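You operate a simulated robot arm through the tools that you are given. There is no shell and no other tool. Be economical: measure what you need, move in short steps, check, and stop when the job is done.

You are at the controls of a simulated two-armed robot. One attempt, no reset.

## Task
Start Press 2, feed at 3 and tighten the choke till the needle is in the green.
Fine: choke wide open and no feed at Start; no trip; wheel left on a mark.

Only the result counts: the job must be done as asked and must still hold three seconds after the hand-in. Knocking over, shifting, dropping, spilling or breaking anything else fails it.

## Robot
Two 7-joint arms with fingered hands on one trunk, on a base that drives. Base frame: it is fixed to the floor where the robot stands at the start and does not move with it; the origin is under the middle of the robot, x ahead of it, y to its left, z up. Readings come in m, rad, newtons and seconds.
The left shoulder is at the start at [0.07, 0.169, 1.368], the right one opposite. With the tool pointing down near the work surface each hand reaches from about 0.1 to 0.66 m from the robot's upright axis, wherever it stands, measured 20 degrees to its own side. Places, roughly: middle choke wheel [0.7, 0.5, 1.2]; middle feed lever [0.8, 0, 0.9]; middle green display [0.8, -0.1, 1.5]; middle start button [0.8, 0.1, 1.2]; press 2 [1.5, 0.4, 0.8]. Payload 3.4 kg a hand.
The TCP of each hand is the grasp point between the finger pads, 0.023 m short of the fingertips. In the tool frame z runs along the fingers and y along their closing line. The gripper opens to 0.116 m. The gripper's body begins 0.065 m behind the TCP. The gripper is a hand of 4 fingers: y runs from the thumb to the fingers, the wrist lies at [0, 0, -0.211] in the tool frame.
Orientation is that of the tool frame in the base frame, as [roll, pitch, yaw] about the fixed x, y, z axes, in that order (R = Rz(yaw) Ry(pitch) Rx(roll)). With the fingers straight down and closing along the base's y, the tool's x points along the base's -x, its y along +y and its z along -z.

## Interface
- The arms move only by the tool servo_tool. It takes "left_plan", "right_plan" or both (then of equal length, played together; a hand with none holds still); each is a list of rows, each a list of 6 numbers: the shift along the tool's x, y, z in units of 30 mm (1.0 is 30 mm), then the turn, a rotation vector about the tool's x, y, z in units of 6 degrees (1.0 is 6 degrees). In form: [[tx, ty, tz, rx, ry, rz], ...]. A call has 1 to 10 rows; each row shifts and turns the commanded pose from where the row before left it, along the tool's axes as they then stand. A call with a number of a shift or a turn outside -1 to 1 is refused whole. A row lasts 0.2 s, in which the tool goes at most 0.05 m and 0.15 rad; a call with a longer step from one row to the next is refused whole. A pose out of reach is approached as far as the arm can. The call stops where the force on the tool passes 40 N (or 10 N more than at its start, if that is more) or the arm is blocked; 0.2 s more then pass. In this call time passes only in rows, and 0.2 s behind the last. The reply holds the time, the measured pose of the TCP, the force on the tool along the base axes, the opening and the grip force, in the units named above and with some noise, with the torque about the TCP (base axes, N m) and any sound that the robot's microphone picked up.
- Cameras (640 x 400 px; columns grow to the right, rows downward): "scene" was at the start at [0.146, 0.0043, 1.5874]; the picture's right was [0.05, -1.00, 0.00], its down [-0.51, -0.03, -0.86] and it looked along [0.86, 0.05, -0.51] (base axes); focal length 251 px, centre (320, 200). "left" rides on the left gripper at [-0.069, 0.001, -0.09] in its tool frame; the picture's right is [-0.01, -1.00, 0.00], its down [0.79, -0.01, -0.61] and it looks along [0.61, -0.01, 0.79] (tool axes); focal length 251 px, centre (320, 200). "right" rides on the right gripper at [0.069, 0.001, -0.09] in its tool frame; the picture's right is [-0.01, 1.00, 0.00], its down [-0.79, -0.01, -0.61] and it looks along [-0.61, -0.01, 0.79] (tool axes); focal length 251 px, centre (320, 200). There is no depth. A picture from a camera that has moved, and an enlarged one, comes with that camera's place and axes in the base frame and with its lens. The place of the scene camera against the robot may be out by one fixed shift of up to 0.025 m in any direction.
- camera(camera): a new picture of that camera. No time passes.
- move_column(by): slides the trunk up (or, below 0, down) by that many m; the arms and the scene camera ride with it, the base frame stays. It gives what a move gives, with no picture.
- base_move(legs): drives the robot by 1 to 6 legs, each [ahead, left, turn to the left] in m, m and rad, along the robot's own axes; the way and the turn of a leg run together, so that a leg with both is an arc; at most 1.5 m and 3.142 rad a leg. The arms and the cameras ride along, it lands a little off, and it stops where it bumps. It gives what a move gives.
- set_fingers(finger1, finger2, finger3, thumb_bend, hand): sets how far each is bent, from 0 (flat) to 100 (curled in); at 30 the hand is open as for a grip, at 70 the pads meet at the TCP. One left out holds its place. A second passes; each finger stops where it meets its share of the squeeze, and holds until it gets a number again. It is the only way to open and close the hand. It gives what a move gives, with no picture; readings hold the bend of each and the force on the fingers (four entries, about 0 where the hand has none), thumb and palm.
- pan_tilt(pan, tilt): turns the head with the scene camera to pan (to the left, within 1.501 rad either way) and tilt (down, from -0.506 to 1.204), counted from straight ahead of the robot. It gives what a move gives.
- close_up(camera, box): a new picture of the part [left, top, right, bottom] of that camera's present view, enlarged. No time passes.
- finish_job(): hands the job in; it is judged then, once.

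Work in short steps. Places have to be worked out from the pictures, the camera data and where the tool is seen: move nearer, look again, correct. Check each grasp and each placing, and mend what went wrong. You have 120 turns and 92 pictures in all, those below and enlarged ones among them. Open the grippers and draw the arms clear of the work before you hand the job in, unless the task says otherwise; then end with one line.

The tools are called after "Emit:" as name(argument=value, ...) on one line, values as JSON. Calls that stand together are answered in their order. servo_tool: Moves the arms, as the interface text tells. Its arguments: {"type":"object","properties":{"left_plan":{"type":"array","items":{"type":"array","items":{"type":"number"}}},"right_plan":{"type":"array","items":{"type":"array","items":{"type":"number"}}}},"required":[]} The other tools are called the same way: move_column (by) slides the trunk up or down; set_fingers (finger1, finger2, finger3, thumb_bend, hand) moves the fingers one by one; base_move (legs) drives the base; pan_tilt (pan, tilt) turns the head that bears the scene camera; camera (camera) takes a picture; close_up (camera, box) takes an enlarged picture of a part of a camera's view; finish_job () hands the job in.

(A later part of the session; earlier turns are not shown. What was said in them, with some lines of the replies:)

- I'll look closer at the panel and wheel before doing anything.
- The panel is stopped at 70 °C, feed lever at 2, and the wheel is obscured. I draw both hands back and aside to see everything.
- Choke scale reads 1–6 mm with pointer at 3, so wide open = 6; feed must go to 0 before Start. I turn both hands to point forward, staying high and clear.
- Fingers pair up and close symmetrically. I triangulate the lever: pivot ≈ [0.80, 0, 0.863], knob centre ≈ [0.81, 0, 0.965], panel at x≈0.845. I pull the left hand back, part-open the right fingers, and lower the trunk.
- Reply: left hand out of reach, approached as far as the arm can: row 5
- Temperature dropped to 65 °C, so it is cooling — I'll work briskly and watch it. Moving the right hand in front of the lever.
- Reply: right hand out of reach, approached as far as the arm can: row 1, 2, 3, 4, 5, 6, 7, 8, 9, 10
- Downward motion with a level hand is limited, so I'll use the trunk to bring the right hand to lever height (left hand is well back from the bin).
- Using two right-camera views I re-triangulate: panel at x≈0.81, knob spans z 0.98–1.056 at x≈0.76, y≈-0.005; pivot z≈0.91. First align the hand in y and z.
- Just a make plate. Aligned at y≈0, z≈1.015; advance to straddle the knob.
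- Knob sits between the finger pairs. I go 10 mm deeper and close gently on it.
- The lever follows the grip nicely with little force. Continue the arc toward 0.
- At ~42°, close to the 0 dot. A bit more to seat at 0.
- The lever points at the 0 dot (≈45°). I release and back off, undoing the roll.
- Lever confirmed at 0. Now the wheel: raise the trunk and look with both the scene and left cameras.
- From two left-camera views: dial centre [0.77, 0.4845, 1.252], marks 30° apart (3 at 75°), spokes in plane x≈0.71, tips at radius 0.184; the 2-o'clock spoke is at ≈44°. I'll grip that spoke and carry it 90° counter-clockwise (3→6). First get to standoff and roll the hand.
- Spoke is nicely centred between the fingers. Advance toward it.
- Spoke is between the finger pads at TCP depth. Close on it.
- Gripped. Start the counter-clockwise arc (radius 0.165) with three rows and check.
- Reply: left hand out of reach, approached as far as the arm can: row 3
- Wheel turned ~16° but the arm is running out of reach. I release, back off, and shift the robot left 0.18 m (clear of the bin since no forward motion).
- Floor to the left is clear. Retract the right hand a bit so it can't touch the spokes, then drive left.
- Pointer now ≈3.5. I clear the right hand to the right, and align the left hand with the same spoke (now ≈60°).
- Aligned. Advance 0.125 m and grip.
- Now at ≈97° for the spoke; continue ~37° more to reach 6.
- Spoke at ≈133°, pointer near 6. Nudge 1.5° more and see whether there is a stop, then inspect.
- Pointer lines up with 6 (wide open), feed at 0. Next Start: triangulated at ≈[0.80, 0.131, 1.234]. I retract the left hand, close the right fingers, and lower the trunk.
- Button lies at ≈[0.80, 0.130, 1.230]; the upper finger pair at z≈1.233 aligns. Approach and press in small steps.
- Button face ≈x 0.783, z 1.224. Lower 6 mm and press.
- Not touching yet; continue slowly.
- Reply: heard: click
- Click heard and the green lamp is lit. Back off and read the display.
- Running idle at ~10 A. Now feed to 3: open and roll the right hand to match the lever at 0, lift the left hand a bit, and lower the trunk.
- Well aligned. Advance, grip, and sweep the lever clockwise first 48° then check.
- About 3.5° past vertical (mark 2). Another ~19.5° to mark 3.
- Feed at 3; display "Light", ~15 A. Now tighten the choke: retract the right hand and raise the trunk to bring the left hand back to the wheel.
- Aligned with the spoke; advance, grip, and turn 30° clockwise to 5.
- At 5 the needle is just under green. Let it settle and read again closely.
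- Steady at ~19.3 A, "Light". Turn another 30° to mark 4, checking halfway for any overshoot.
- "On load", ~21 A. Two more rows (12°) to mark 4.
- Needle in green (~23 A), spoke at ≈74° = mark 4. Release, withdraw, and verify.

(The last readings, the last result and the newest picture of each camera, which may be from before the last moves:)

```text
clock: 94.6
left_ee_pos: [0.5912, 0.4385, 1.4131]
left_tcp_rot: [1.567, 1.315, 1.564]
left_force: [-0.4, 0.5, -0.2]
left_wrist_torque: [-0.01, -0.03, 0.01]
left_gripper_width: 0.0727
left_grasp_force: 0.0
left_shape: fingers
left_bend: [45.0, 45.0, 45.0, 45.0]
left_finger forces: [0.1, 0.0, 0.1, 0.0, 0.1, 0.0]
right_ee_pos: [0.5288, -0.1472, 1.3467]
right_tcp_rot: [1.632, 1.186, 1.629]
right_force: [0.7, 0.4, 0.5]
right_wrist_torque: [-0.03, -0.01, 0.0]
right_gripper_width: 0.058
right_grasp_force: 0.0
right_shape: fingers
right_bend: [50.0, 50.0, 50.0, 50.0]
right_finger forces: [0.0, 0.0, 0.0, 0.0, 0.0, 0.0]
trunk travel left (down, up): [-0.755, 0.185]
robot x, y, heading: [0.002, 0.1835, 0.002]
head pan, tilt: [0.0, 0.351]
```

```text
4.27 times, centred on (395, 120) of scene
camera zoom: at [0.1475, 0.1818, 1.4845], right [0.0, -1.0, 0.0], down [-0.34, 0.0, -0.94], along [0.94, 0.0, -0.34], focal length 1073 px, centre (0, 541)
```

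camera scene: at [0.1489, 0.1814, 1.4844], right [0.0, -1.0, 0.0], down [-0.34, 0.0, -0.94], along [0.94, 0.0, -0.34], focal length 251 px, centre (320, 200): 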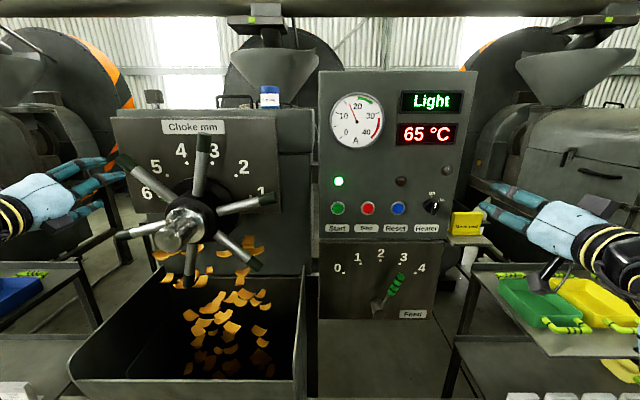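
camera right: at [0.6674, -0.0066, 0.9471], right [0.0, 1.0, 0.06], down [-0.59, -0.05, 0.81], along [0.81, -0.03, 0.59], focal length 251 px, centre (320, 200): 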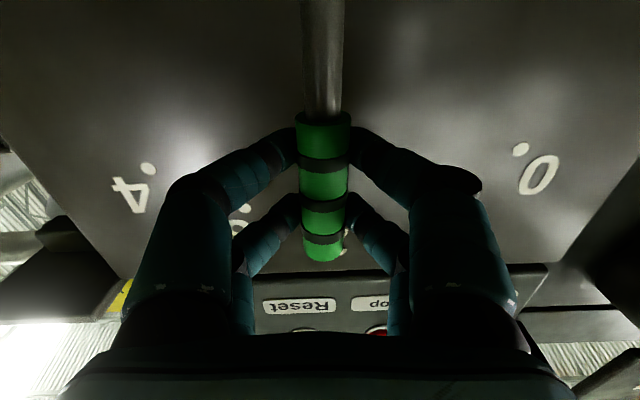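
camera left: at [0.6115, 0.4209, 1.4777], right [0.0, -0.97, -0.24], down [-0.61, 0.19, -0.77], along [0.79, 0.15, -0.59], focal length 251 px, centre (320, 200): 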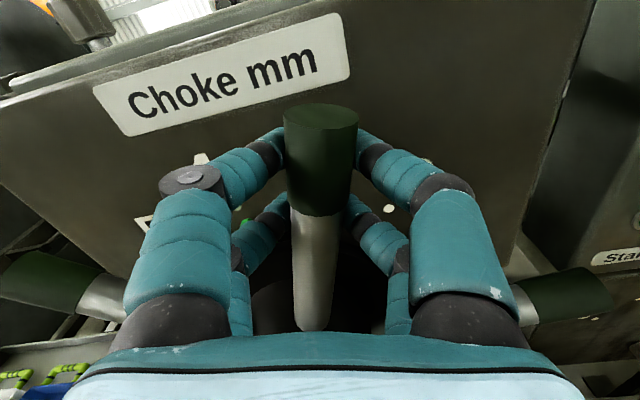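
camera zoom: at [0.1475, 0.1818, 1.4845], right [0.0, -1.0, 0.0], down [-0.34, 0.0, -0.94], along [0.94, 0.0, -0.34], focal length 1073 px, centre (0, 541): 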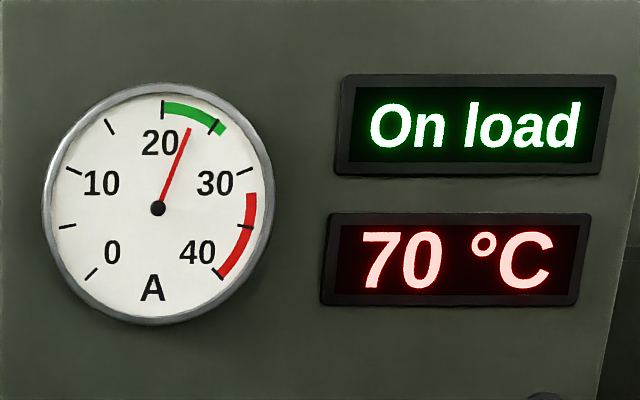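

Pointer on mark 4, needle mid-green, "On load". Draw both arms clear and open hands.

Emit:
servo_tool(left_plan=[[0, 0, -0.9, 0, 0, 0], [0, 0, -0.9, 0, 0, 0], [0, 0, -0.9, 0, 0, 0], [0, 0, -0.9, 0, 0, 0]])

Emit:
set_fingers(hand="left", finger1=30, finger2=30, finger3=30, thumb_bend=30)

Emit:
set_fingers(hand="right", finger1=30, finger2=30, finger3=30, thumb_bend=30)

Emit:
camera(camera="scene")

Emit:
close_up(camera="scene", box=[110, 70, 470, 320])

```text
clock: 95.6
left_ee_pos: [0.483, 0.4367, 1.4123]
left_tcp_rot: [1.567, 1.317, 1.565]
left_force: [0.0, -0.7, 0.7]
left_wrist_torque: [0.02, -0.01, 0.02]
left_gripper_width: 0.0727
left_grasp_force: 0.1
left_shape: fingers
left_bend: [45.0, 45.0, 45.0, 45.0]
left_finger forces: [0.0, 0.1, 0.0, 0.0, 0.1, 0.0]
right_ee_pos: [0.5297, -0.1455, 1.3467]
right_tcp_rot: [1.632, 1.185, 1.631]
right_force: [-0.5, 0.0, 0.2]
right_wrist_torque: [-0.01, 0.01, 0.01]
right_gripper_width: 0.0575
right_grasp_force: 0.1
right_shape: fingers
right_bend: [50.0, 50.0, 50.0, 50.0]
right_finger forces: [0.1, 0.1, 0.1, 0.1, 0.0, 0.0]
trunk travel left (down, up): [-0.755, 0.185]
robot x, y, heading: [0.0018, 0.18, -0.003]
head pan, tilt: [0.0, 0.351]
```

```text
clock: 96.6
left_ee_pos: [0.4858, 0.4377, 1.4125]
left_tcp_rot: [1.569, 1.317, 1.57]
left_force: [0.7, 0.9, -0.4]
left_wrist_torque: [-0.01, -0.01, -0.01]
left_gripper_width: 0.1163
left_grasp_force: 0.0
left_shape: fingers
left_bend: [30.0, 30.0, 30.0, 30.0]
left_finger forces: [0.0, 0.0, 0.1, 0.0, 0.0, 0.1]
right_ee_pos: [0.5312, -0.1453, 1.3452]
right_tcp_rot: [1.634, 1.184, 1.632]
right_force: [-0.1, -0.2, 0.6]
right_wrist_torque: [0.02, -0.04, 0.02]
right_gripper_width: 0.058
right_grasp_force: 0.1
right_shape: fingers
right_bend: [50.0, 50.0, 50.0, 50.0]
right_finger forces: [0.0, 0.0, 0.0, 0.2, 0.0, 0.0]
trunk travel left (down, up): [-0.755, 0.185]
robot x, y, heading: [0.0014, 0.1804, -0.004]
head pan, tilt: [0.0, 0.351]
```

```text
clock: 97.6
left_ee_pos: [0.485, 0.4366, 1.4137]
left_tcp_rot: [1.569, 1.317, 1.57]
left_force: [-0.1, 0.6, 0.3]
left_wrist_torque: [0.03, 0.03, 0.0]
left_gripper_width: 0.1164
left_grasp_force: 0.0
left_shape: fingers
left_bend: [30.0, 30.0, 30.0, 30.0]
left_finger forces: [0.0, 0.0, 0.0, 0.0, 0.0, 0.0]
right_ee_pos: [0.531, -0.1459, 1.3447]
right_tcp_rot: [1.635, 1.185, 1.632]
right_force: [-0.6, -0.2, 1.1]
right_wrist_torque: [0.0, 0.04, -0.04]
right_gripper_width: 0.1162
right_grasp_force: 0.1
right_shape: fingers
right_bend: [30.0, 30.0, 30.0, 30.0]
right_finger forces: [0.0, 0.1, 0.0, 0.1, 0.1, 0.0]
trunk travel left (down, up): [-0.755, 0.185]
robot x, y, heading: [-0.004, 0.1837, 0.004]
head pan, tilt: [0.0, 0.351]
```

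```text
26 pictures are left
camera scene: at [0.1491, 0.1813, 1.4843], right [0.0, -1.0, 0.0], down [-0.34, 0.0, -0.94], along [0.94, 0.0, -0.34], focal length 251 px, centre (320, 200)
```

scene: 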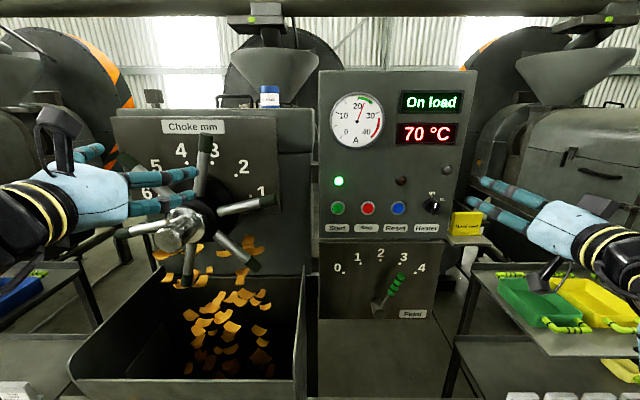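

```text
1.60 times, centred on (290, 195) of scene
camera zoom: at [0.1491, 0.1813, 1.4843], right [0.0, -1.0, 0.0], down [-0.34, 0.0, -0.94], along [0.94, 0.0, -0.34], focal length 402 px, centre (368, 208)
```

zoom: 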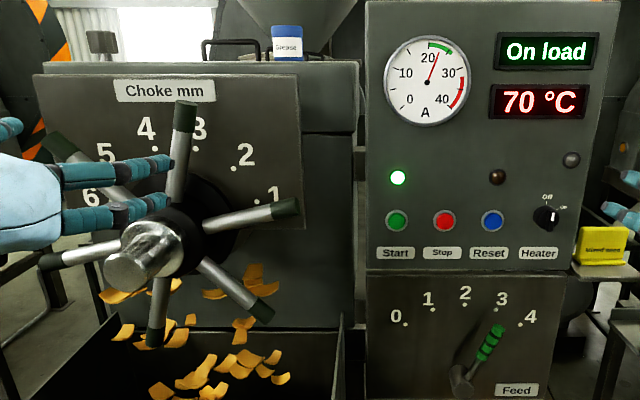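

The press shows "On load", the needle is in the green at ~23 A and stable, the wheel is on 4, feed is at 3, and both arms are clear. Handing in.

Emit:
finish_job()

```text
The job is handed in.
```

Press 2 is running "On load" with feed at 3. The choke wheel is on mark 4 and the needle sits in the green at about 23 A. It was started with the choke at 6 and no feed, and it has not tripped.
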